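You operate a simulated robot arm through the tools that you are given. There is no shell and no other tool.

Carry out the task below with a simulated robot arm. There is one attempt and no reset: what you move stays moved.

Task
Add the loose white tub to the open drawer, then slide the blue divider up to it.
Fine: tighten the divider knob and shut the drawer. Set down upright: square tub.

Only the result counts: the job must be done as asked and must still hold three seconds after the hand-in. Knocking over, shifting, dropping, spilling or breaking anything else fails it.

Robot
A 7-joint arm with a two-finger parallel gripper, fixed in place. Base frame: the origin is on the floor under the middle of its stand, x ahead of it, y to its left, z up. Readings come in m, rad, newtons and seconds.
It reaches about 0.91 m from its shoulder. Its first joint turns from -2.897 to 2.897 rad. Payload 3.43 kg.
Tool frame: the origin (TCP) lies between the finger pads and is the grasp point; the fingertips stand 0.03 m ahead of it; z points along the fingers, y is the line along which they close. The gripper opens to 0.094 m. The fingers are 0.028 m wide and 0.01 m thick; the gripper's body (0.05 by 0.096 m) begins 0.055 m behind the TCP.
Orientation is that of the tool frame in the base frame, as a unit quaternion [x, y, z, w]. With the fingers straight down and closing along the base's y, the tool's x points along the base's -x, its y along +y and its z along -z.

Tools
- The arm moves only by the tool step_arm. Its arguments are lists of equal length, an entry for each row: "dp": the shift along the tool's x, y, z in units of 30 mm (1.0 is 30 mm), a list of three; "angular": the turn, a rotation vector about the tool's x, y, z in units of 5 degrees (1.0 is 5 degrees), a list of three; "fingers": the opening in per cent of the stroke, from 0 (shut) to 100 (fully open). In form: {"dp": [[tx, ty, tz], ...], "angular": [[wx, wy, wz], ...], "fingers": [fingers, ...]}. A call has 1 to 20 rows; each row shifts and turns the commanded pose from where the row before left it, along the tool's axes as they then stand. A call with a number of a shift or a turn outside -1 to 1 is refused whole. Rows are played at 5 a second. More than 0.05 m and 0.15 rad between two rows, or a gripper value outside its range, and nothing of the call is played. Where a pose cannot be reached the arm comes as near as it can. A force on the tool above 40 N (or 10 N above the force at the start of the call, whichever is more), or a blocked arm, ends the call early, and 0.2 s more pass. Each finger travels about 0.045 m/s and halts on what it meets, pressing with about 42 N; the grip force reading is that of the motor and also rises with nothing between the fingers. The clock runs only during rows and for 0.2 s after the last one: add rows that do not move to give the fingers time. The reply holds the time, the measured pose of the TCP, the force on the tool along the base axes, the opening and the grip force, in the units named above and with some noise, with the torque about the TCP (base axes, N m) and any sound that the robot's microphone picked up.
- Cameras (640 x 400 px; columns grow to the right, rows downward): "scene" is fixed at [0.4023, 0.499, 1.486]; the picture's right is [-0.80, -0.60, 0.00], its down [-0.52, 0.69, -0.51] and it looks along [0.31, -0.41, -0.86] (base axes); focal length 246 px, centre (320, 200). "wrist" rides on the gripper at [0.076, 0.014, -0.102] in the tool frame; the picture's right is [-0.18, 0.98, 0.00], its down [-0.75, -0.14, -0.64] and it looks along [-0.63, -0.12, 0.77] (tool axes); focal length 243 px, centre (320, 200). There is no depth. A picture from a camera that has moved, and an enlarged one, comes with that camera's place and axes in the base frame and with its lens.
- camera(camera): a new picture of that camera. It takes no simulated time.
- lift_body(by): slides the trunk up (or, below 0, down) by that many m; the arm rides with it, the base frame stays. It gives what a move gives, with no picture.
- close_up(camera, box): a new picture of the part [left, top, right, bottom] of that camera's present view, enlarged. It takes no simulated time.
- close_job(): hands the job in; it is judged then, once.

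Places have to be worked out from the pictures, the camera data and where the tool is seen. Open the gripper and draw the arm clear of the work before you hand the job in, unless the task says otherwise.

The tools are called after "Call:" by a JSON object that holds its "fn" and its "kwargs". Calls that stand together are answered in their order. step_arm: Moves the arm, as the interface text tells. Its arguments: {"type":"object","properties":{"dp":{"type":"array","items":{"type":"array","items":{"type":"number"}}},"angular":{"type":"array","items":{"type":"array","items":{"type":"number"}}},"fingers":{"type":"array","items":{"type":"number"}}},"required":["dp","angular","fingers"]} The other tools are called the same way: lift_body (by) moves the trunk up or down; camera (camera) takes a picture; close_up (camera, box) takes an enlarged picture of a part of a camera's view; close_job () hands the job in.

At the start:

```text
t: 0.0
tool_pos: [0.6555, 0.0233, 1.1231]
ee_rot: [-0.001, 1.0, 0.0, 0.0]
force: [0.6, -0.4, 0.5]
torque: [0.0, 0.0, 0.01]
opening: 0.094
grip_force: 0.0
trunk travel left (down, up): [-0.425, 0.185]
```

scene: 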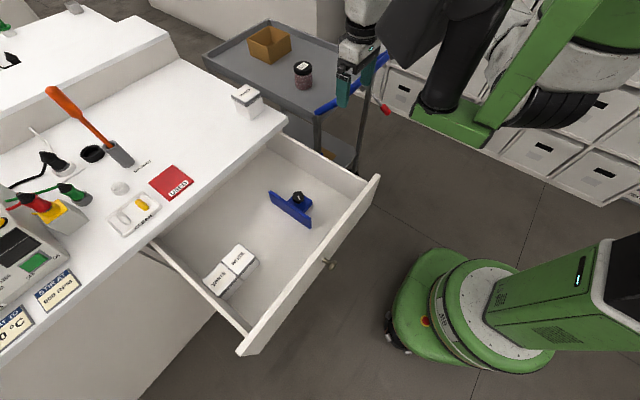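
wrist: 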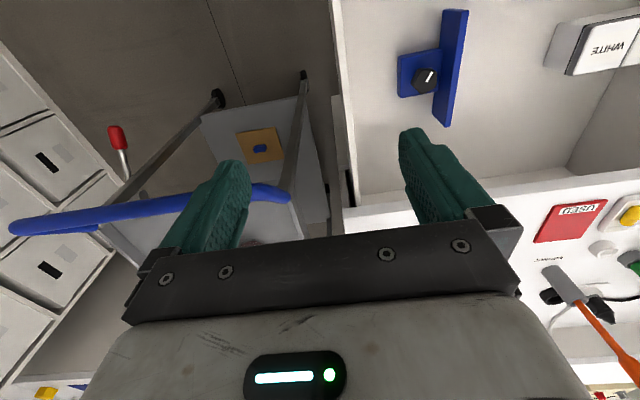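

The scene shows an open drawer with two white tubs and a blue divider with a knob; a loose white square tub stands on the bench corner. I take enlarged views to work out positions.

Call:
{"fn": "close_up", "kwargs": {"camera": "scene", "box": [180, 60, 400, 200]}}

Call:
{"fn": "close_up", "kwargs": {"camera": "scene", "box": [180, 160, 400, 300]}}

Call:
{"fn": "close_up", "kwargs": {"camera": "scene", "box": [0, 60, 220, 200]}}

Call:
{"fn": "close_up", "kwargs": {"camera": "wrist", "box": [340, 0, 640, 190]}}

```text
2.86 times, centred on (290, 130) of scene
camera zoom: at [0.4023, 0.499, 1.486], right [-0.8, -0.6, 0.0], down [-0.52, 0.69, -0.51], along [0.31, -0.41, -0.86], focal length 703 px, centre (406, 400)
```

zoom: 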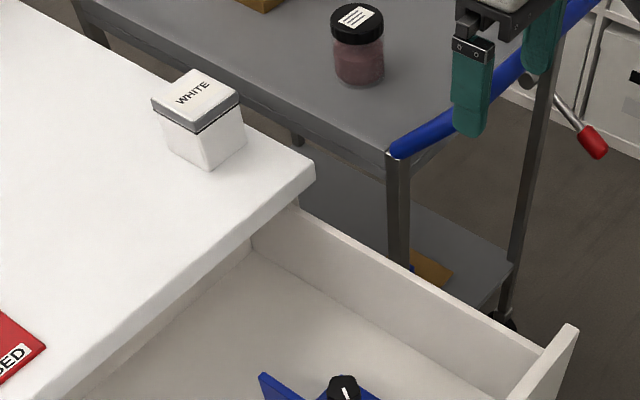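

```text
2.86 times, centred on (290, 230) of scene
camera zoom: at [0.4023, 0.499, 1.486], right [-0.8, -0.6, 0.0], down [-0.52, 0.69, -0.51], along [0.31, -0.41, -0.86], focal length 703 px, centre (406, 114)
```

zoom: 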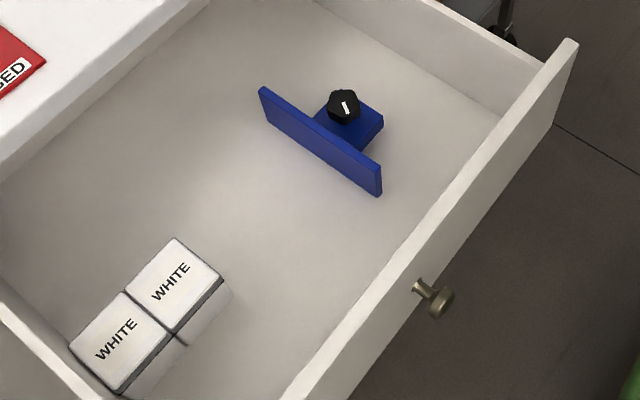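

```text
2.86 times, centred on (110, 130) of scene
camera zoom: at [0.4023, 0.499, 1.486], right [-0.8, -0.6, 0.0], down [-0.52, 0.69, -0.51], along [0.31, -0.41, -0.86], focal length 703 px, centre (920, 400)
```

zoom: 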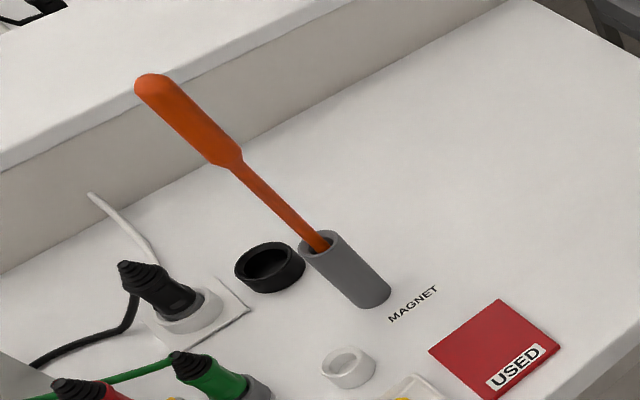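

```text
2.11 times, centred on (490, 95) of wrist
camera zoom: at [0.5786, 0.0362, 1.2272], right [0.18, 0.98, 0.0], down [0.75, -0.14, 0.64], along [0.63, -0.12, -0.77], focal length 511 px, centre (-38, 421)
```

zoom: 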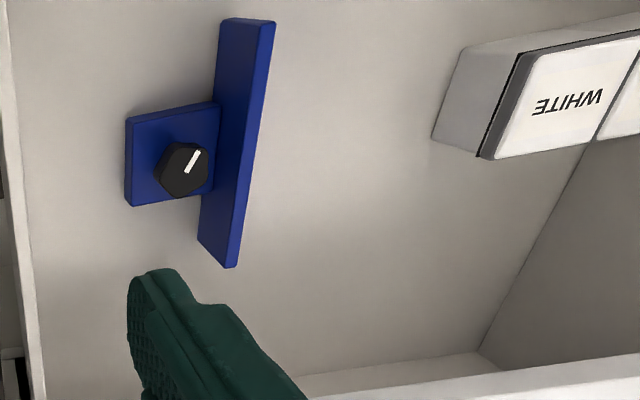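

I triangulate the desk top at z≈0.90, the divider knob at about (0.72, 0.19, 0.77) and the loose tub near (1.03, 0.07) on the desk, about 7 cm tall. I move the arm forward at the present height, well above everything, to get a better wrist view and check reach.

Call:
{"fn": "step_arm", "kwargs": {"dp": [[-1, 0, 0], [-1, 0, 0], [-1, 0, 0], [-1, 0, 0], [-1, 0, 0], [0, 0, 0]], "angular": [[0, 0, 0], [0, 0, 0], [0, 0, 0], [0, 0, 0], [0, 0, 0], [0, 0, 0]], "fingers": [100, 100, 100, 100, 100, 100]}}

Call:
{"fn": "camera", "kwargs": {"camera": "wrist"}}

Call:
{"fn": "camera", "kwargs": {"camera": "scene"}}

```text
t: 1.4
tool_pos: [0.8079, 0.0211, 1.1246]
ee_rot: [-0.001, 1.0, 0.0, -0.001]
force: [-0.1, -0.8, 0.6]
torque: [0.04, -0.02, 0.0]
opening: 0.0938
grip_force: 0.0
trunk travel left (down, up): [-0.425, 0.185]
```

```text
taken
camera wrist: at [0.7305, 0.0345, 1.2285], right [0.18, 0.98, 0.0], down [0.75, -0.14, 0.64], along [0.63, -0.12, -0.77], focal length 243 px, centre (320, 200)
```

wrist: 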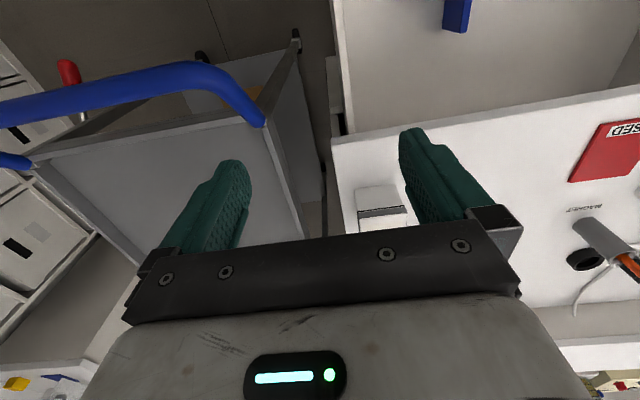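

```text
taken
```

scene: 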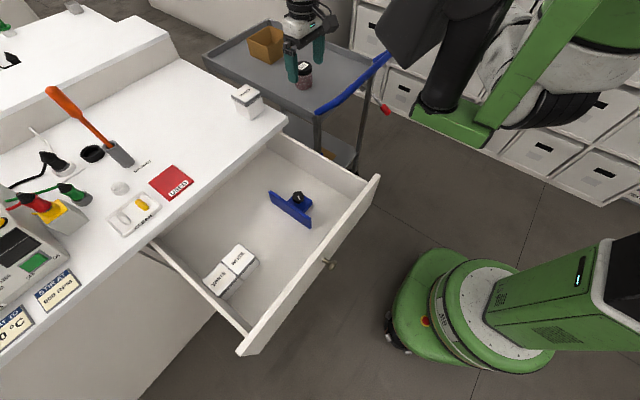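

The tub is now between the fingers in the wrist view at about (380, 205). I enlarge it.

Call:
{"fn": "close_up", "kwargs": {"camera": "wrist", "box": [320, 120, 480, 220]}}

Call:
{"fn": "close_up", "kwargs": {"camera": "scene", "box": [215, 70, 295, 120]}}

Call:
{"fn": "close_up", "kwargs": {"camera": "scene", "box": [190, 230, 290, 310]}}

Call:
{"fn": "close_up", "kwargs": {"camera": "scene", "box": [255, 175, 335, 225]}}

```text
4.00 times, centred on (400, 170) of wrist
camera zoom: at [0.7305, 0.0345, 1.2285], right [0.18, 0.98, 0.0], down [0.75, -0.14, 0.64], along [0.63, -0.12, -0.77], focal length 970 px, centre (0, 320)
```

zoom: 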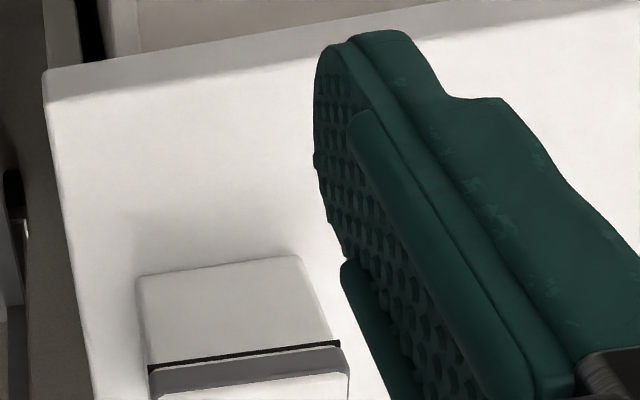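

```text
8.00 times, centred on (255, 95) of scene
camera zoom: at [0.4023, 0.499, 1.486], right [-0.8, -0.6, 0.0], down [-0.52, 0.69, -0.51], along [0.31, -0.41, -0.86], focal length 1968 px, centre (840, 1040)
```

zoom: 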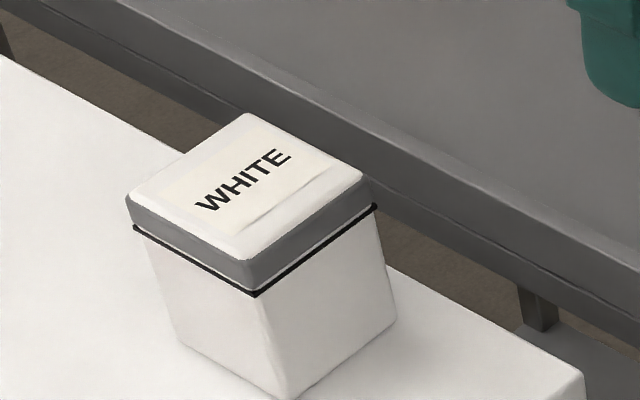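

```text
5.00 times, centred on (240, 270) of scene
camera zoom: at [0.4023, 0.499, 1.486], right [-0.8, -0.6, 0.0], down [-0.52, 0.69, -0.51], along [0.31, -0.41, -0.86], focal length 1230 px, centre (720, -150)
```

zoom: 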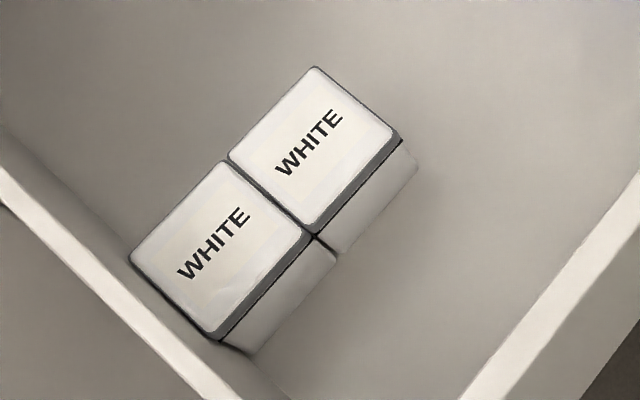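

```text
8.00 times, centred on (295, 200) of scene
camera zoom: at [0.4023, 0.499, 1.486], right [-0.8, -0.6, 0.0], down [-0.52, 0.69, -0.51], along [0.31, -0.41, -0.86], focal length 1968 px, centre (520, 200)
```

zoom: 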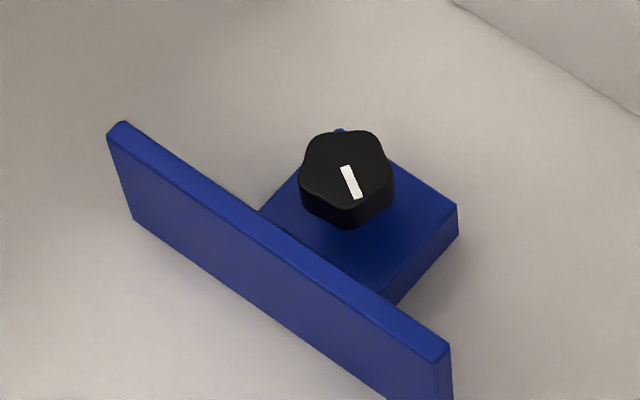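

The loose tub's lid is about 7 cm square with its centre near (1.027, 0.073) and top near z=0.973. The two drawer tubs are centred near (0.726, 0.466) and (0.727, 0.538), so the free slot is about (0.727, 0.394). Next I move above the loose tub at the current height to test reach.

Call:
{"fn": "step_arm", "kwargs": {"dp": [[-0.9, 0.2, 0], [-0.9, 0.2, 0], [-0.9, 0.2, 0], [-0.9, 0.2, 0], [-0.9, 0.2, 0], [-0.9, 0.2, 0], [-0.9, 0.25, 0], [-0.9, 0.25, 0], [0, 0, 0]], "angular": [[0, 0, 0], [0, 0, 0], [0, 0, 0], [0, 0, 0], [0, 0, 0], [0, 0, 0], [0, 0, 0], [0, 0, 0], [0, 0, 0]], "fingers": [100, 100, 100, 100, 100, 100, 100, 100, 100]}}

Call:
{"fn": "camera", "kwargs": {"camera": "wrist"}}

Call:
{"fn": "camera", "kwargs": {"camera": "scene"}}

```text
t: 3.4
tool_pos: [1.0199, 0.0748, 1.1216]
ee_rot: [0.0, 1.0, -0.001, 0.002]
force: [0.3, 0.0, 0.1]
torque: [-0.01, 0.0, 0.0]
opening: 0.0939
grip_force: 0.2
trunk travel left (down, up): [-0.425, 0.185]
```

```text
taken
camera wrist: at [0.9432, 0.0885, 1.2258], right [0.18, 0.98, 0.0], down [0.75, -0.14, 0.64], along [0.63, -0.12, -0.77], focal length 243 px, centre (320, 200)
```

wrist: 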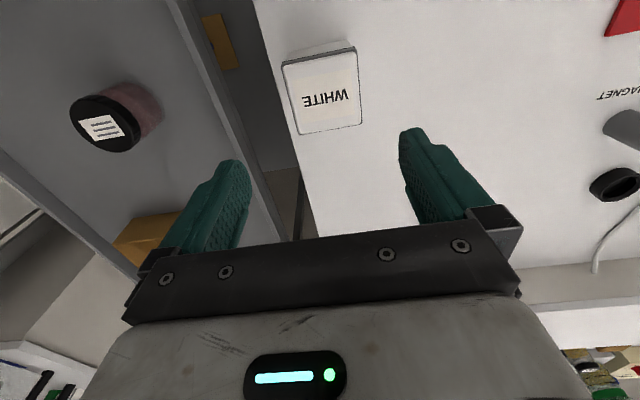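

```text
taken
```

scene: 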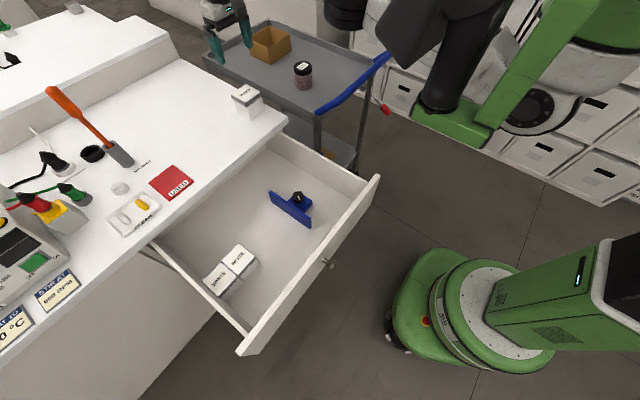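

Reach is fine at this height, and the trunk can do the lowering. I enlarge the tub in the wrist view to refine its place and yaw.

Call:
{"fn": "close_up", "kwargs": {"camera": "wrist", "box": [250, 20, 410, 150]}}

```text
3.08 times, centred on (330, 85) of wrist
camera zoom: at [0.9432, 0.0885, 1.2258], right [0.18, 0.98, 0.0], down [0.75, -0.14, 0.64], along [0.63, -0.12, -0.77], focal length 746 px, centre (289, 554)
```

zoom: 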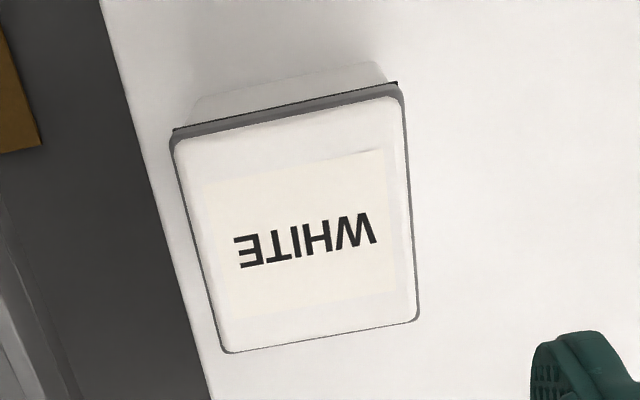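

The wrist view gives the lid centre at about (1.02, 0.078), aligned with the axes. I'll turn the hand 90° counter-clockwise (from above) so the fingers close along base x, which keeps the fingers out of the row when placing in the drawer.

Call:
{"fn": "step_arm", "kwargs": {"dp": [[0, 0, 0], [0, 0, 0], [0, 0, 0], [0, 0, 0], [0, 0, 0], [0, 0, 0], [0, 0, 0], [0, 0, 0], [0, 0, 0], [0, 0, 0], [0, 0, 0], [0, 0, 0], [0, 0, 0], [0, 0, 0], [0, 0, 0], [0, 0, 0], [0, 0, 0], [0, 0, 0], [0, 0, 0]], "angular": [[0, 0, -1], [0, 0, -1], [0, 0, -1], [0, 0, -1], [0, 0, -1], [0, 0, -1], [0, 0, -1], [0, 0, -1], [0, 0, -1], [0, 0, -1], [0, 0, -1], [0, 0, -1], [0, 0, -1], [0, 0, -1], [0, 0, -1], [0, 0, -1], [0, 0, -1], [0, 0, -1], [0, 0, 0]], "fingers": [100, 100, 100, 100, 100, 100, 100, 100, 100, 100, 100, 100, 100, 100, 100, 100, 100, 100, 100]}}

Call:
{"fn": "camera", "kwargs": {"camera": "wrist"}}

```text
t: 7.4
tool_pos: [0.9641, 0.0472, 1.1013]
ee_rot: [-0.151, 0.989, -0.001, 0.002]
force: [-1.0, -0.6, -0.3]
torque: [0.01, 0.05, -0.02]
opening: 0.0944
grip_force: 0.1
out of reach, approached as far as the arm can: row 1, 2, 3, 4, 5, 6, 7, 8, 9, 10, 11, 12, 13, 15, 16, 17, 18
trunk travel left (down, up): [-0.425, 0.185]
```

```text
taken
camera wrist: at [0.8869, 0.0382, 1.2058], right [-0.12, 0.99, 0.0], down [0.76, 0.09, 0.65], along [0.64, 0.08, -0.76], focal length 243 px, centre (320, 200)
```

wrist: 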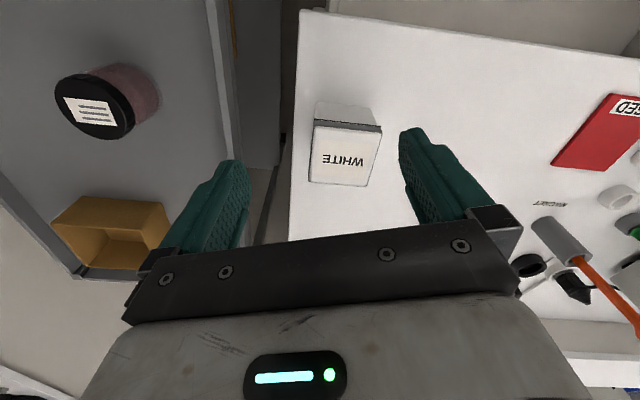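

The turn at that far extension was out of the arm's reach, so the hand only turned about 17° and pulled back. I send one still row to see what commanded pose now applies.

Call:
{"fn": "step_arm", "kwargs": {"dp": [[0, 0, 0]], "angular": [[0, 0, 0]], "fingers": [100]}}

Call:
{"fn": "camera", "kwargs": {"camera": "scene"}}

```text
t: 7.8
tool_pos: [0.9647, 0.049, 1.1013]
ee_rot: [-0.15, 0.989, -0.001, 0.002]
force: [0.0, 1.0, -0.1]
torque: [0.02, -0.02, -0.02]
opening: 0.0939
grip_force: 0.2
trunk travel left (down, up): [-0.425, 0.185]
```

```text
taken
```

scene: 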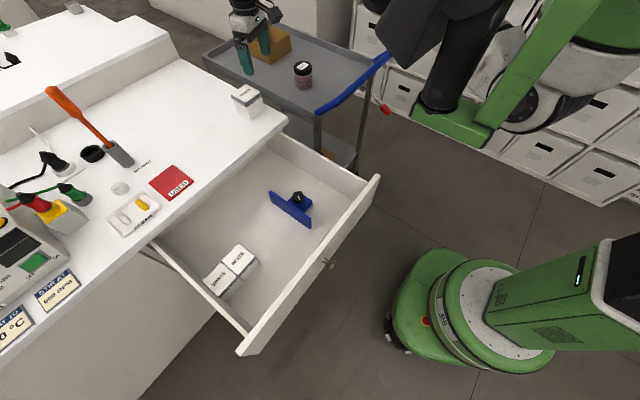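

The commanded pose follows the reached pose. I retreat to a less extended place above the drawer and test the 90° turn there, empty-handed.

Call:
{"fn": "step_arm", "kwargs": {"dp": [[0.9, 0.86, 0], [0.9, 0.86, 0], [0.9, 0.86, 0], [0.9, 0.86, 0], [0.9, 0.86, 0], [0.9, 0.86, 0], [0, 0, 0], [0, 0, 0], [0, 0, 0], [0, 0, 0], [0, 0, 0], [0, 0, 0], [0, 0, 0], [0, 0, 0]], "angular": [[0, 0, 0], [0, 0, 0], [0, 0, 0], [0, 0, 0], [0, 0, 0], [0, 0, 0], [0, 0, -1], [0, 0, -1], [0, 0, -1], [0, 0, -1], [0, 0, -1], [0, 0, -1], [0, 0, -1], [0, 0, -1]], "fingers": [100, 100, 100, 100, 100, 100, 100, 100, 100, 100, 100, 100, 100, 100]}}

Call:
{"fn": "camera", "kwargs": {"camera": "wrist"}}

Call:
{"fn": "camera", "kwargs": {"camera": "scene"}}

```text
t: 10.8
tool_pos: [0.7637, 0.1469, 1.1008]
ee_rot: [-0.48, 0.877, 0.0, 0.002]
force: [0.6, -0.2, 0.8]
torque: [-0.02, 0.0, -0.01]
opening: 0.0938
grip_force: 0.1
trunk travel left (down, up): [-0.425, 0.185]
```

```text
taken
camera wrist: at [0.71, 0.0904, 1.2049], right [-0.73, 0.68, 0.0], down [0.52, 0.56, 0.64], along [0.44, 0.47, -0.76], focal length 243 px, centre (320, 200)
```

wrist: 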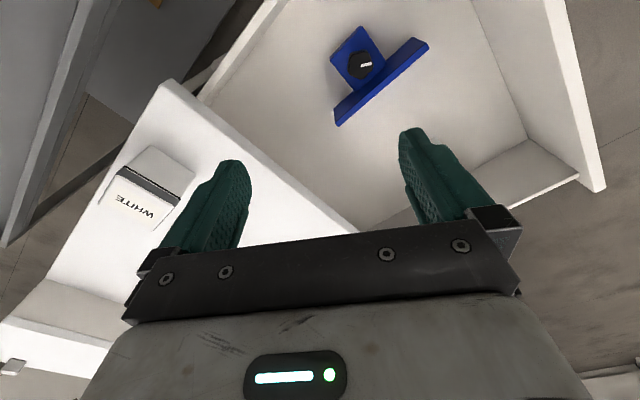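

```text
taken
```

scene: 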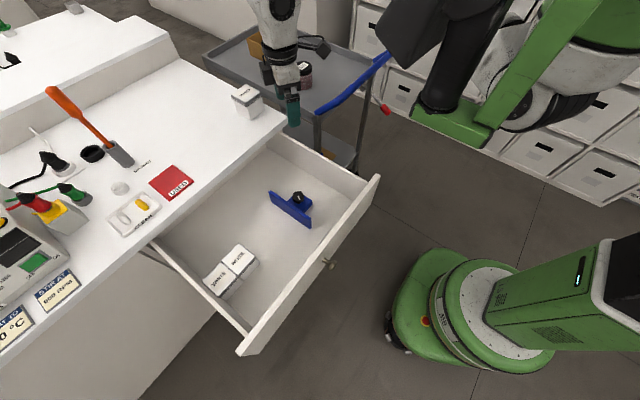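

At this closer position the turn works (57° reached), so I'll grasp the tub with the fingers closing along y and turn later above the drawer. I turn back to zero yaw and go to just above the tub.

Call:
{"fn": "step_arm", "kwargs": {"dp": [[0, 0, 0], [0, 0, 0], [0, 0, 0], [0, 0, 0], [0, 0, 0], [0, 0, 0], [0, 0, 0], [0, 0, 0], [0, 0, 0], [0, 0, 0], [0, 0, 0], [0, 0, 0], [0, 0, 0]], "angular": [[0, 0, 1], [0, 0, 1], [0, 0, 1], [0, 0, 1], [0, 0, 1], [0, 0, 1], [0, 0, 1], [0, 0, 1], [0, 0, 1], [0, 0, 1], [0, 0, 1], [0, 0, 0.476], [0, 0, 0]], "fingers": [100, 100, 100, 100, 100, 100, 100, 100, 100, 100, 100, 100, 100]}}

Call:
{"fn": "step_arm", "kwargs": {"dp": [[-0.93, -0.26, -0.075], [-0.93, -0.26, -0.075], [-0.93, -0.26, -0.075], [-0.93, -0.26, -0.075], [-0.93, -0.26, -0.075], [-0.93, -0.26, -0.075], [-0.93, -0.26, -0.075], [-0.93, -0.26, -0.075], [-0.93, -0.26, -0.075], [0, 0, 0]], "angular": [[0, 0, 0], [0, 0, 0], [0, 0, 0], [0, 0, 0], [0, 0, 0], [0, 0, 0], [0, 0, 0], [0, 0, 0], [0, 0, 0], [0, 0, 0]], "fingers": [100, 100, 100, 100, 100, 100, 100, 100, 100, 100]}}

Call:
{"fn": "camera", "kwargs": {"camera": "wrist"}}

```text
t: 13.6
tool_pos: [0.7637, 0.1489, 1.1008]
ee_rot: [0.001, 1.0, -0.001, 0.003]
force: [-0.6, -0.4, 0.0]
torque: [0.01, 0.01, 0.02]
opening: 0.094
grip_force: 0.2
trunk travel left (down, up): [-0.425, 0.185]
```

```text
t: 15.8
tool_pos: [1.017, 0.0771, 1.1227]
ee_rot: [0.0, 1.0, 0.0, 0.002]
force: [0.6, 0.4, 0.5]
torque: [-0.05, -0.01, -0.03]
opening: 0.094
grip_force: 0.0
trunk travel left (down, up): [-0.425, 0.185]
```

```text
taken
camera wrist: at [0.9402, 0.09, 1.2266], right [0.18, 0.98, 0.0], down [0.75, -0.14, 0.65], along [0.63, -0.12, -0.76], focal length 243 px, centre (320, 200)
```

wrist: 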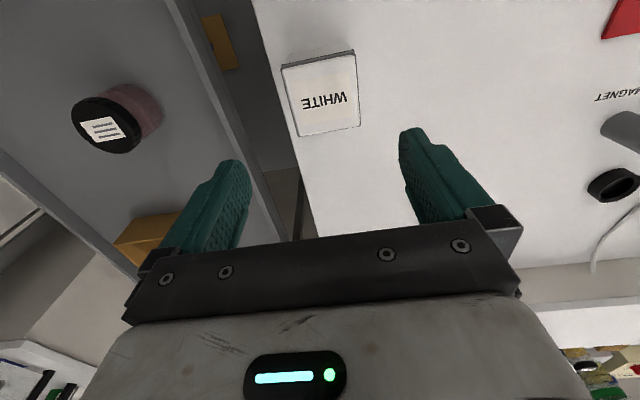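

Hand is at (1.017, 0.077, 1.123), no yaw. I lower the trunk by 0.09 m, leaving the fingertips about 3 cm above the lid, and check the alignment.

Call:
{"fn": "lift_body", "kwargs": {"by": -0.09}}

Call:
{"fn": "camera", "kwargs": {"camera": "wrist"}}

Call:
{"fn": "close_up", "kwargs": {"camera": "scene", "box": [195, 40, 315, 120]}}

```text
t: 17.1
tool_pos: [1.0167, 0.0761, 1.031]
ee_rot: [0.001, 1.0, 0.0, 0.002]
force: [0.0, 0.2, -0.7]
torque: [0.01, 0.01, 0.01]
opening: 0.094
grip_force: 0.0
trunk travel left (down, up): [-0.335, 0.275]
```

```text
taken
camera wrist: at [0.9401, 0.0899, 1.1368], right [0.19, 0.98, 0.0], down [0.75, -0.14, 0.65], along [0.63, -0.12, -0.76], focal length 243 px, centre (320, 200)
```

wrist: 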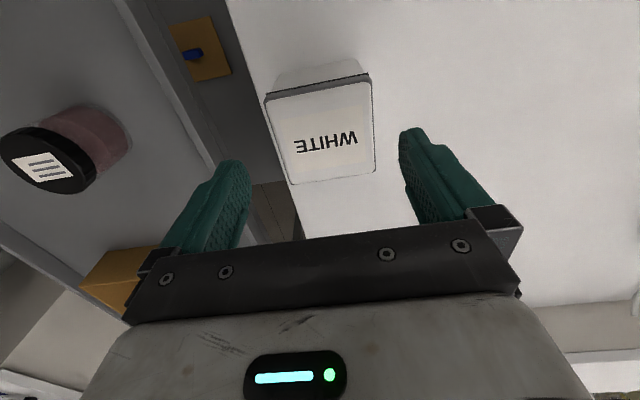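

```text
5.00 times, centred on (255, 80) of scene
camera zoom: at [0.4023, 0.499, 1.486], right [-0.8, -0.6, 0.0], down [-0.52, 0.69, -0.51], along [0.31, -0.41, -0.86], focal length 1230 px, centre (645, 800)
```

zoom: 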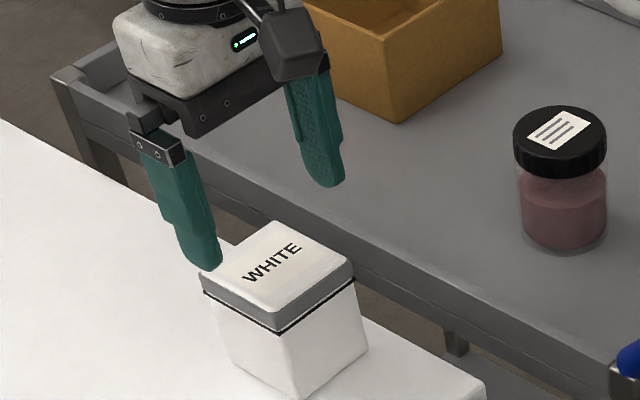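

The lid spans about x 0.983–1.055, y 0.046–0.113 so it lies centrally between the fingers. I nudge +3 mm in y and lower the trunk by 0.076 so the pads reach the rim and upper body.

Call:
{"fn": "step_arm", "kwargs": {"dp": [[0, 0.1, 0], [0, 0, 0]], "angular": [[0, 0, 0], [0, 0, 0]], "fingers": [100, 100]}}

Call:
{"fn": "lift_body", "kwargs": {"by": -0.076}}

Call:
{"fn": "camera", "kwargs": {"camera": "wrist"}}

Call:
{"fn": "close_up", "kwargs": {"camera": "scene", "box": [195, 40, 315, 120]}}

```text
t: 17.6
tool_pos: [1.0161, 0.0793, 1.033]
ee_rot: [0.001, 1.0, 0.0, 0.002]
force: [-0.3, -0.1, 0.2]
torque: [0.02, 0.02, -0.01]
opening: 0.0941
grip_force: 0.1
trunk travel left (down, up): [-0.335, 0.275]
```

```text
t: 18.8
tool_pos: [1.0164, 0.0802, 0.957]
ee_rot: [0.0, 1.0, 0.0, 0.003]
force: [0.0, 0.3, -0.5]
torque: [-0.02, -0.01, 0.01]
opening: 0.0939
grip_force: 0.1
trunk travel left (down, up): [-0.259, 0.351]
```

```text
taken
camera wrist: at [0.9403, 0.0931, 1.0607], right [0.19, 0.98, 0.0], down [0.75, -0.14, 0.65], along [0.63, -0.12, -0.76], focal length 243 px, centre (320, 200)
```

wrist: 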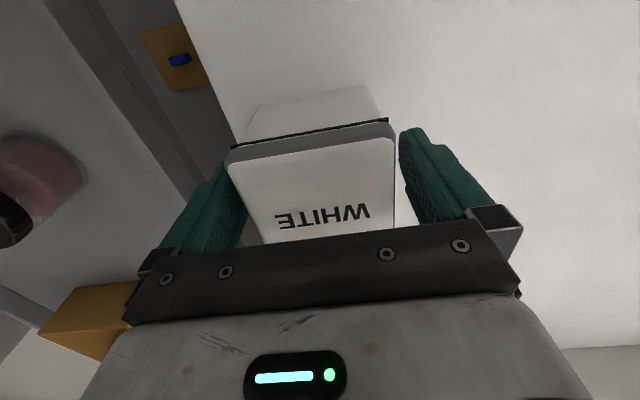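

```text
5.00 times, centred on (255, 80) of scene
camera zoom: at [0.4023, 0.499, 1.486], right [-0.8, -0.6, 0.0], down [-0.52, 0.69, -0.51], along [0.31, -0.41, -0.86], focal length 1230 px, centre (645, 800)
```

zoom: 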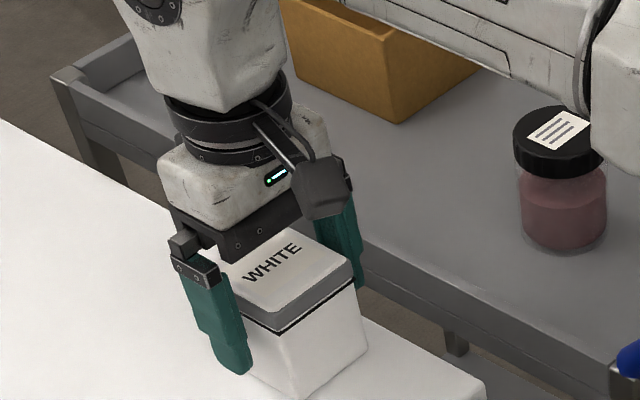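

Fingers straddle the tub with no contact force. I close them.

Call:
{"fn": "step_arm", "kwargs": {"dp": [[0, 0, 0], [0, 0, 0], [0, 0, 0], [0, 0, 0]], "angular": [[0, 0, 0], [0, 0, 0], [0, 0, 0], [0, 0, 0]], "fingers": [50, 50, 50, 50]}}

Call:
{"fn": "camera", "kwargs": {"camera": "wrist"}}

```text
t: 19.8
tool_pos: [1.0165, 0.0794, 0.9576]
ee_rot: [0.001, 1.0, 0.001, 0.003]
force: [-0.2, 0.2, 0.7]
torque: [0.02, 0.0, -0.03]
opening: 0.074
grip_force: 42.0
trunk travel left (down, up): [-0.259, 0.351]
```

```text
taken
camera wrist: at [0.9403, 0.0931, 1.0607], right [0.19, 0.98, 0.0], down [0.75, -0.14, 0.65], along [0.63, -0.12, -0.76], focal length 243 px, centre (320, 200)
```

wrist: 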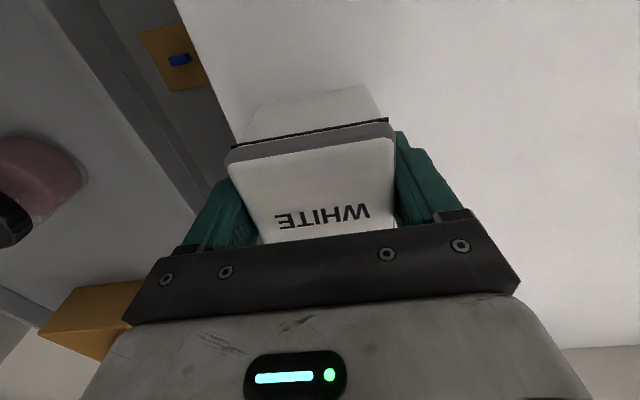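

The grip holds at a 74 mm opening. I lift with the trunk by 5 cm and check the hold.

Call:
{"fn": "lift_body", "kwargs": {"by": 0.05}}

Call:
{"fn": "close_up", "kwargs": {"camera": "scene", "box": [195, 40, 315, 120]}}

Call:
{"fn": "camera", "kwargs": {"camera": "wrist"}}

```text
t: 20.7
tool_pos: [1.0176, 0.0798, 1.0063]
ee_rot: [0.001, 1.0, 0.0, 0.002]
force: [-0.6, 1.2, -1.5]
torque: [0.02, -0.02, 0.04]
opening: 0.074
grip_force: 41.7
trunk travel left (down, up): [-0.309, 0.301]
```

```text
5.00 times, centred on (255, 80) of scene
camera zoom: at [0.4023, 0.499, 1.486], right [-0.8, -0.6, 0.0], down [-0.52, 0.69, -0.51], along [0.31, -0.41, -0.86], focal length 1230 px, centre (645, 800)
```

zoom: 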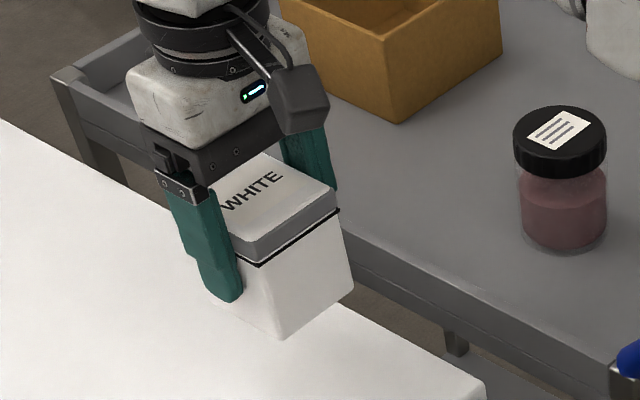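

```text
taken
camera wrist: at [0.9404, 0.0931, 1.1104], right [0.19, 0.98, 0.0], down [0.75, -0.14, 0.65], along [0.63, -0.12, -0.76], focal length 243 px, centre (320, 200)
```

wrist: 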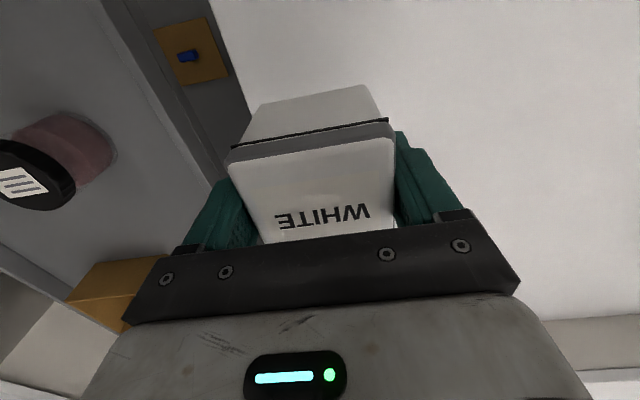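

The tub came up whole. I raise 7 cm more, then draw back from the desk to above the drawer at (0.76, 0.15).

Call:
{"fn": "lift_body", "kwargs": {"by": 0.07}}

Call:
{"fn": "step_arm", "kwargs": {"dp": [[0.9, 0.2, 0], [0.9, 0.2, 0], [0.9, 0.2, 0], [0.9, 0.2, 0], [0.9, 0.2, 0], [0.9, 0.3, 0], [0.9, 0.4, 0], [0.9, 0.4, 0], [0.9, 0.4, 0], [0, 0, 0]], "angular": [[0, 0, 0], [0, 0, 0], [0, 0, 0], [0, 0, 0], [0, 0, 0], [0, 0, 0], [0, 0, 0], [0, 0, 0], [0, 0, 0], [0, 0, 0]], "fingers": [50, 50, 50, 50, 50, 50, 50, 50, 50, 50]}}

Call:
{"fn": "camera", "kwargs": {"camera": "scene"}}

```text
t: 21.8
tool_pos: [1.0181, 0.0797, 1.0762]
ee_rot: [0.001, 1.0, 0.0, 0.001]
force: [0.6, 0.9, -2.0]
torque: [-0.01, 0.02, 0.01]
opening: 0.074
grip_force: 41.9
trunk travel left (down, up): [-0.379, 0.231]
```

```text
t: 24.0
tool_pos: [0.7739, 0.155, 1.0751]
ee_rot: [0.001, 1.0, 0.0, 0.002]
force: [0.9, -0.5, -1.5]
torque: [0.01, 0.0, -0.03]
opening: 0.0739
grip_force: 41.9
trunk travel left (down, up): [-0.379, 0.231]
```

```text
taken
```

scene: 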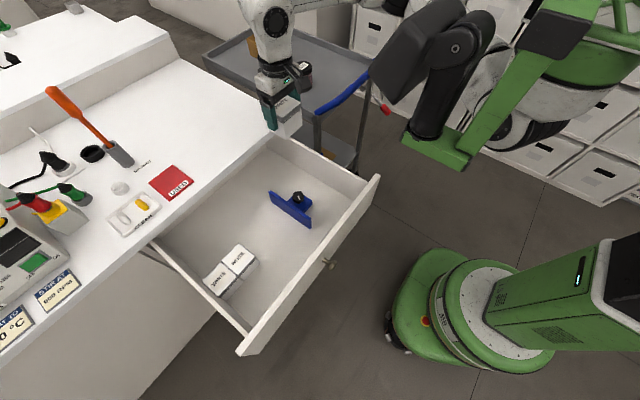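

The tub is held upright clear of the desk. Now I turn 90° counter-clockwise so that the fingers close along x.

Call:
{"fn": "step_arm", "kwargs": {"dp": [[0, 0, 0], [0, 0, 0], [0, 0, 0], [0, 0, 0], [0, 0, 0], [0, 0, 0], [0, 0, 0], [0, 0, 0], [0, 0, 0], [0, 0, 0], [0, 0, 0], [0, 0, 0], [0, 0, 0], [0, 0, 0], [0, 0, 0], [0, 0, 0], [0, 0, 0], [0, 0, 0], [0, 0, 0]], "angular": [[0, 0, -1], [0, 0, -1], [0, 0, -1], [0, 0, -1], [0, 0, -1], [0, 0, -1], [0, 0, -1], [0, 0, -1], [0, 0, -1], [0, 0, -1], [0, 0, -1], [0, 0, -1], [0, 0, -1], [0, 0, -1], [0, 0, -1], [0, 0, -1], [0, 0, -1], [0, 0, -1], [0, 0, 0]], "fingers": [50, 50, 50, 50, 50, 50, 50, 50, 50, 50, 50, 50, 50, 50, 50, 50, 50, 50, 50]}}

Call:
{"fn": "camera", "kwargs": {"camera": "wrist"}}

```text
t: 28.0
tool_pos: [0.7696, 0.1543, 1.0747]
ee_rot: [-0.499, 0.867, -0.001, 0.002]
force: [-0.6, -0.2, -1.6]
torque: [-0.03, 0.0, 0.01]
opening: 0.0739
grip_force: 41.2
out of reach, approached as far as the arm can: row 12, 13, 14, 15, 16, 17, 18
trunk travel left (down, up): [-0.379, 0.231]
```

```text
taken
camera wrist: at [0.7185, 0.0938, 1.1783], right [-0.76, 0.65, 0.0], down [0.5, 0.58, 0.64], along [0.42, 0.49, -0.76], focal length 243 px, centre (320, 200)
```

wrist: 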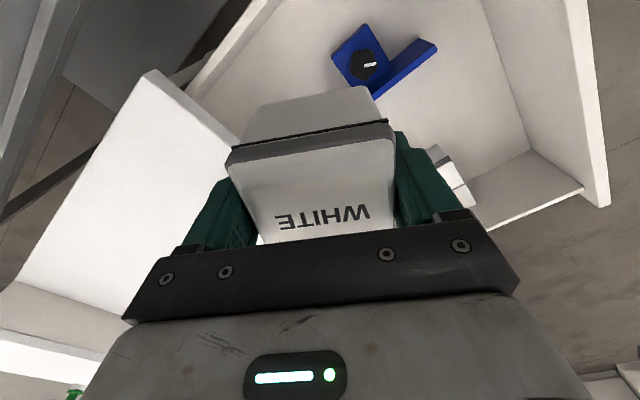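

The turn stopped at 60° on a joint limit. The other direction has more travel, so I turn clockwise by 150° in total to reach −90°, which puts the camera on the tub-row side.

Call:
{"fn": "step_arm", "kwargs": {"dp": [[0, 0, 0], [0, 0, 0], [0, 0, 0], [0, 0, 0], [0, 0, 0], [0, 0, 0], [0, 0, 0], [0, 0, 0], [0, 0, 0], [0, 0, 0], [0, 0, 0], [0, 0, 0], [0, 0, 0], [0, 0, 0], [0, 0, 0], [0, 0, 0]], "angular": [[0, 0, 1], [0, 0, 1], [0, 0, 1], [0, 0, 1], [0, 0, 1], [0, 0, 1], [0, 0, 1], [0, 0, 1], [0, 0, 1], [0, 0, 1], [0, 0, 1], [0, 0, 1], [0, 0, 1], [0, 0, 1], [0, 0, 1], [0, 0, 0]], "fingers": [50, 50, 50, 50, 50, 50, 50, 50, 50, 50, 50, 50, 50, 50, 50, 50]}}

Call:
{"fn": "step_arm", "kwargs": {"dp": [[0, 0, 0], [0, 0, 0], [0, 0, 0], [0, 0, 0], [0, 0, 0], [0, 0, 0], [0, 0, 0], [0, 0, 0], [0, 0, 0], [0, 0, 0], [0, 0, 0], [0, 0, 0], [0, 0, 0], [0, 0, 0], [0, 0, 0], [0, 0, 0]], "angular": [[0, 0, 1], [0, 0, 1], [0, 0, 1], [0, 0, 1], [0, 0, 1], [0, 0, 1], [0, 0, 1], [0, 0, 1], [0, 0, 1], [0, 0, 1], [0, 0, 1], [0, 0, 1], [0, 0, 1], [0, 0, 1], [0, 0, 0.97], [0, 0, 0]], "fingers": [50, 50, 50, 50, 50, 50, 50, 50, 50, 50, 50, 50, 50, 50, 50, 50]}}

Call:
{"fn": "camera", "kwargs": {"camera": "wrist"}}

Call:
{"fn": "camera", "kwargs": {"camera": "scene"}}

```text
t: 31.4
tool_pos: [0.7703, 0.1529, 1.0742]
ee_rot: [0.134, 0.991, 0.001, 0.003]
force: [0.1, 0.1, -2.5]
torque: [0.0, 0.0, 0.0]
opening: 0.0742
grip_force: 42.4
trunk travel left (down, up): [-0.379, 0.231]
```

```text
t: 34.8
tool_pos: [0.7702, 0.1535, 1.0747]
ee_rot: [0.708, 0.706, 0.001, 0.002]
force: [0.3, -0.3, -1.3]
torque: [0.02, 0.05, 0.0]
opening: 0.0741
grip_force: 42.0
trunk travel left (down, up): [-0.379, 0.231]
```

```text
taken
camera wrist: at [0.784, 0.2282, 1.179], right [0.98, -0.19, 0.0], down [-0.15, -0.75, 0.64], along [-0.12, -0.63, -0.77], focal length 243 px, centre (320, 200)
```

wrist: 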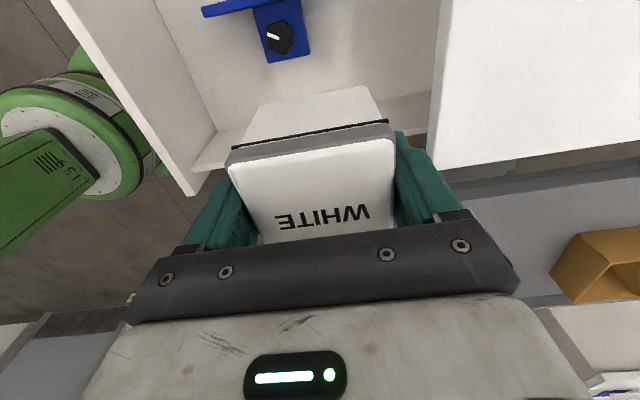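

```text
taken
```

scene: 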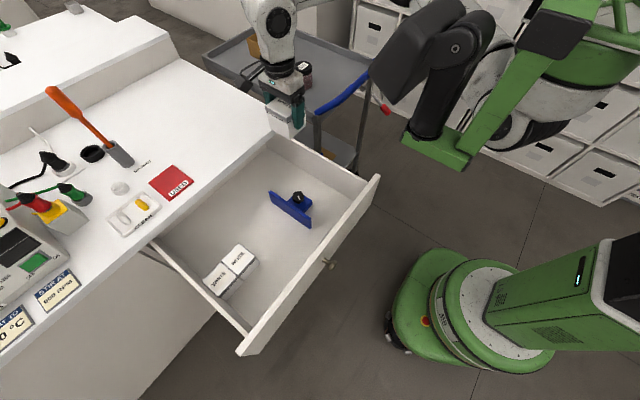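

Yaw is now −90° (tool x along +y, tool y along +x). I move to above the slot, staying high and a bit short of the row, and check with the camera.

Call:
{"fn": "step_arm", "kwargs": {"dp": [[0.98, -0.2, 0], [0.98, -0.2, 0], [0.98, -0.2, 0], [0.98, -0.2, 0], [0.98, -0.2, 0], [0.98, -0.2, 0], [0.98, -0.2, 0], [0, 0, 0]], "angular": [[0, 0, 0], [0, 0, 0], [0, 0, 0], [0, 0, 0], [0, 0, 0], [0, 0, 0], [0, 0, 0], [0, 0, 0]], "fingers": [50, 50, 50, 50, 50, 50, 50, 50]}}

Call:
{"fn": "camera", "kwargs": {"camera": "wrist"}}

Call:
{"fn": "camera", "kwargs": {"camera": "scene"}}

```text
t: 36.6
tool_pos: [0.7269, 0.3581, 1.0728]
ee_rot: [0.708, 0.707, 0.002, 0.002]
force: [-0.5, -0.2, -1.8]
torque: [0.0, 0.0, -0.02]
opening: 0.0741
grip_force: 41.4
trunk travel left (down, up): [-0.379, 0.231]
```

```text
taken
camera wrist: at [0.7411, 0.4344, 1.1775], right [0.98, -0.19, 0.0], down [-0.15, -0.75, 0.64], along [-0.12, -0.63, -0.77], focal length 243 px, centre (320, 200)
```

wrist: 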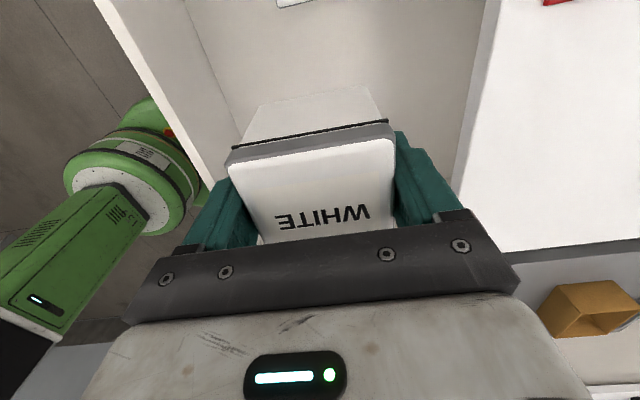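

```text
taken
```

scene: 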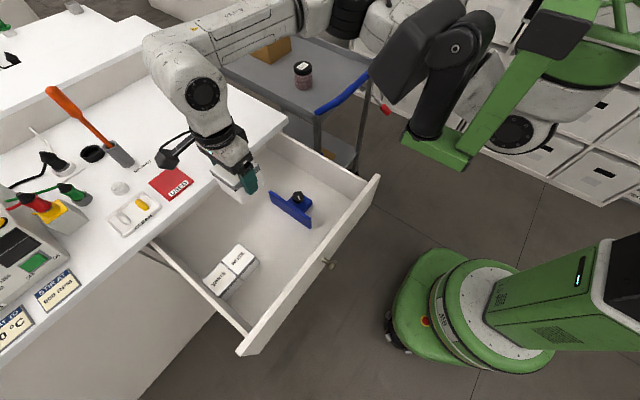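

The near edge of the drawer's tub row shows at the very top of the wrist picture. I enlarge it and the scene view.

Call:
{"fn": "close_up", "kwargs": {"camera": "wrist", "box": [230, 0, 390, 100]}}

Call:
{"fn": "close_up", "kwargs": {"camera": "scene", "box": [180, 140, 340, 240]}}

```text
4.00 times, centred on (310, 50) of wrist
camera zoom: at [0.7411, 0.4344, 1.1775], right [0.98, -0.19, 0.0], down [-0.15, -0.75, 0.64], along [-0.12, -0.63, -0.77], focal length 970 px, centre (360, 800)
```

zoom: 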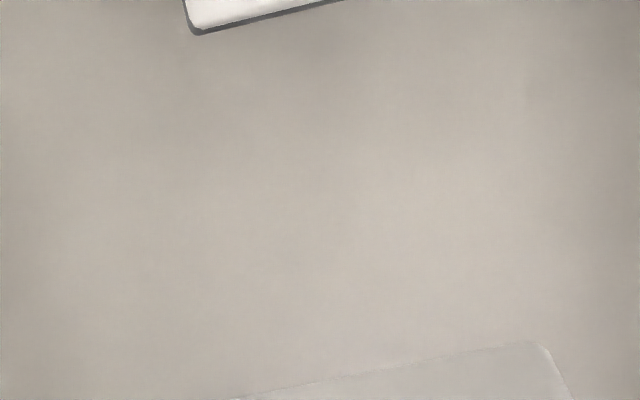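

```text
4.00 times, centred on (260, 190) of scene
camera zoom: at [0.4023, 0.499, 1.486], right [-0.8, -0.6, 0.0], down [-0.52, 0.69, -0.51], along [0.31, -0.41, -0.86], focal length 984 px, centre (560, 240)
```

zoom: 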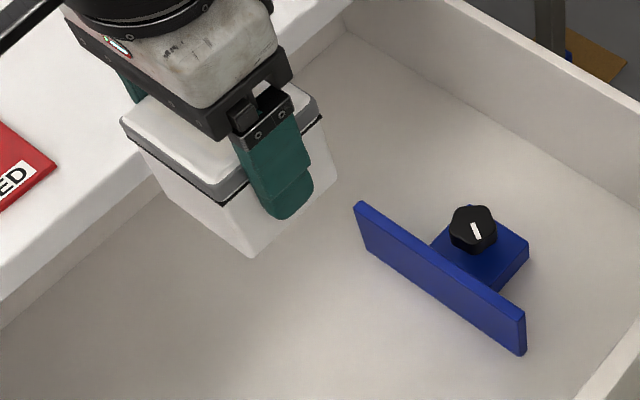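

Tub 1's near rim edge comes out at y≈0.433, x from 0.686. I enlarge the held tub to find where its own edge sits relative to the tool.

Call:
{"fn": "close_up", "kwargs": {"camera": "wrist", "box": [210, 80, 410, 205]}}

```text
3.20 times, centred on (310, 142) of wrist
camera zoom: at [0.7411, 0.4344, 1.1775], right [0.98, -0.19, 0.0], down [-0.15, -0.75, 0.64], along [-0.12, -0.63, -0.77], focal length 776 px, centre (352, 384)
```

zoom: 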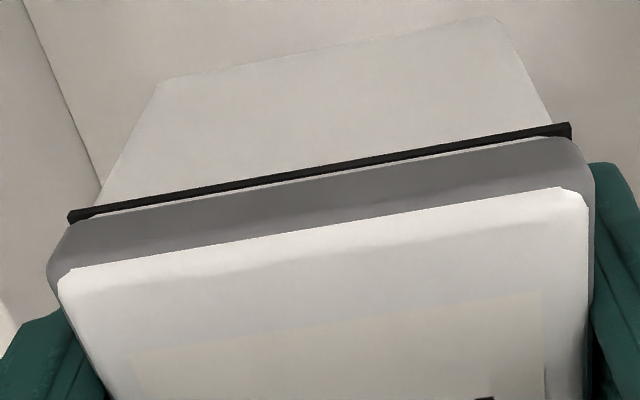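

The held tub's row-side face is 30 mm from the TCP and its bottom about 57 mm below it. I'll descend with the arm at y≈0.38 (about 2 cm short of the row), then close the gap low down where the view is accurate.

Call:
{"fn": "step_arm", "kwargs": {"dp": [[0.3, -0.05, 0.5], [0.2, -0.05, 0.9], [0.2, -0.03, 0.9], [0.1, 0, 0.9], [0, 0, 0.9], [0, 0, 0.9], [0, 0, 0]], "angular": [[0, 0, 0], [0, 0, 0], [0, 0, 0], [0, 0, 0], [0, 0, 0], [0, 0, 0], [0, 0, 0]], "fingers": [50, 50, 50, 50, 50, 50, 50]}}

Call:
{"fn": "camera", "kwargs": {"camera": "wrist"}}

Call:
{"fn": "camera", "kwargs": {"camera": "scene"}}

```text
t: 38.2
tool_pos: [0.723, 0.3837, 0.9245]
ee_rot: [0.708, 0.707, 0.001, 0.002]
force: [0.3, -0.7, -2.4]
torque: [-0.02, -0.02, -0.02]
opening: 0.0738
grip_force: 41.7
trunk travel left (down, up): [-0.379, 0.231]
```

```text
taken
camera wrist: at [0.7372, 0.4586, 1.0284], right [0.98, -0.19, 0.0], down [-0.15, -0.75, 0.64], along [-0.12, -0.63, -0.77], focal length 243 px, centre (320, 200)
```

wrist: 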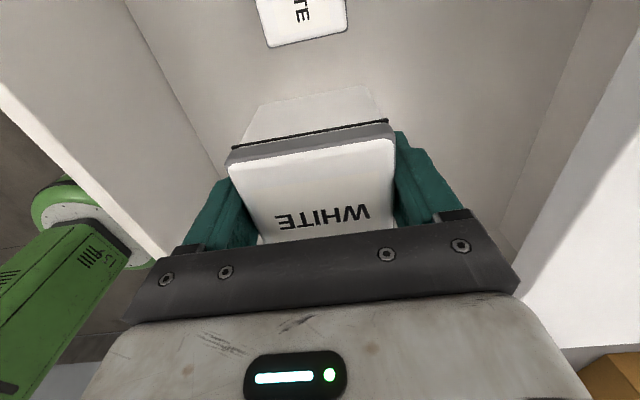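

```text
taken
```

scene: 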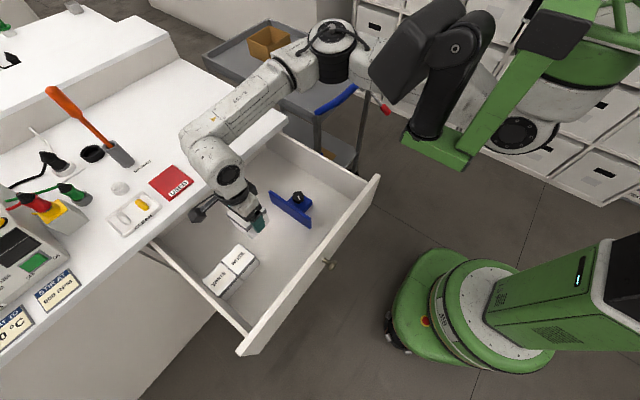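

Tub 1's edge again measures y≈0.433, centre x≈0.722, matching my line. I go down another 14 cm, still 2 cm short of the row.

Call:
{"fn": "step_arm", "kwargs": {"dp": [[0, 0, 0.9], [0, 0, 0.9], [0, 0, 0.9], [0, 0, 0.9], [0, 0, 0.9], [0, 0, 0]], "angular": [[0, 0, 0], [0, 0, 0], [0, 0, 0], [0, 0, 0], [0, 0, 0], [0, 0, 0]], "fingers": [50, 50, 50, 50, 50, 50]}}

Call:
{"fn": "camera", "kwargs": {"camera": "wrist"}}

Call:
{"fn": "camera", "kwargs": {"camera": "scene"}}

```text
t: 39.6
tool_pos: [0.7253, 0.384, 0.7882]
ee_rot: [0.707, 0.707, 0.001, 0.002]
force: [-0.2, -0.2, -1.9]
torque: [0.03, -0.01, 0.02]
opening: 0.0742
grip_force: 42.2
trunk travel left (down, up): [-0.379, 0.231]
```

```text
taken
camera wrist: at [0.7385, 0.4586, 0.8929], right [0.98, -0.19, 0.0], down [-0.14, -0.75, 0.64], along [-0.12, -0.63, -0.77], focal length 243 px, centre (320, 200)
```

wrist: 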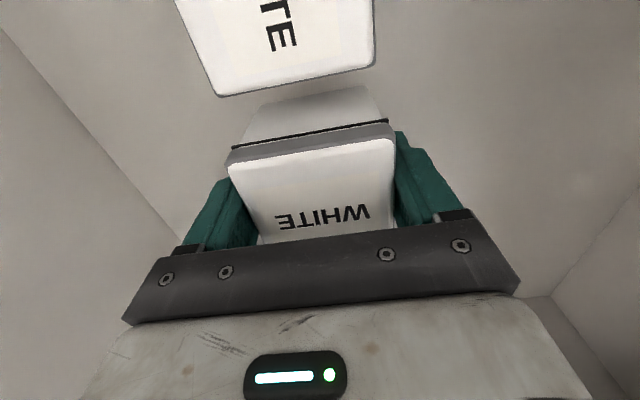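

```text
taken
```

scene: 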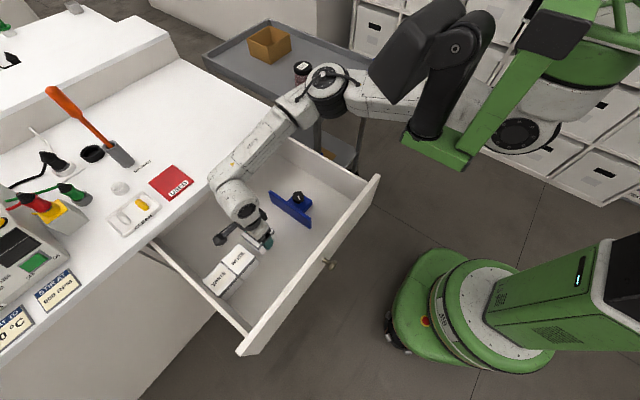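

I enlarge the gap between the held tub and tub 1.

Call:
{"fn": "close_up", "kwargs": {"camera": "wrist", "box": [180, 40, 420, 190]}}

Call:
{"fn": "close_up", "kwargs": {"camera": "scene", "box": [180, 190, 340, 290]}}

```text
2.67 times, centred on (300, 115) of wrist
camera zoom: at [0.7385, 0.4586, 0.8929], right [0.98, -0.19, 0.0], down [-0.14, -0.75, 0.64], along [-0.12, -0.63, -0.77], focal length 647 px, centre (373, 427)
```

zoom: 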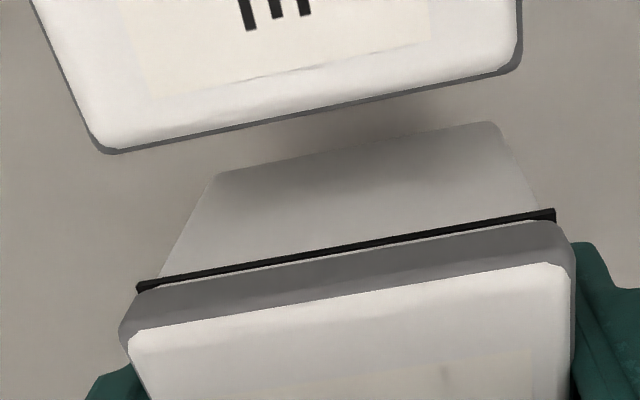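

```text
4.00 times, centred on (260, 240) of scene
camera zoom: at [0.4023, 0.499, 1.486], right [-0.8, -0.6, 0.0], down [-0.52, 0.69, -0.51], along [0.31, -0.41, -0.86], focal length 984 px, centre (560, 40)
```

zoom: 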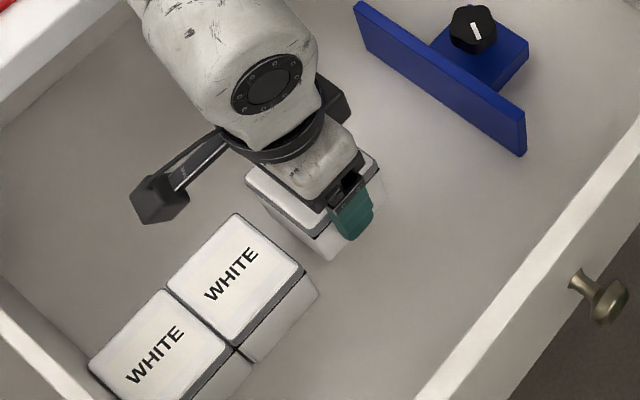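

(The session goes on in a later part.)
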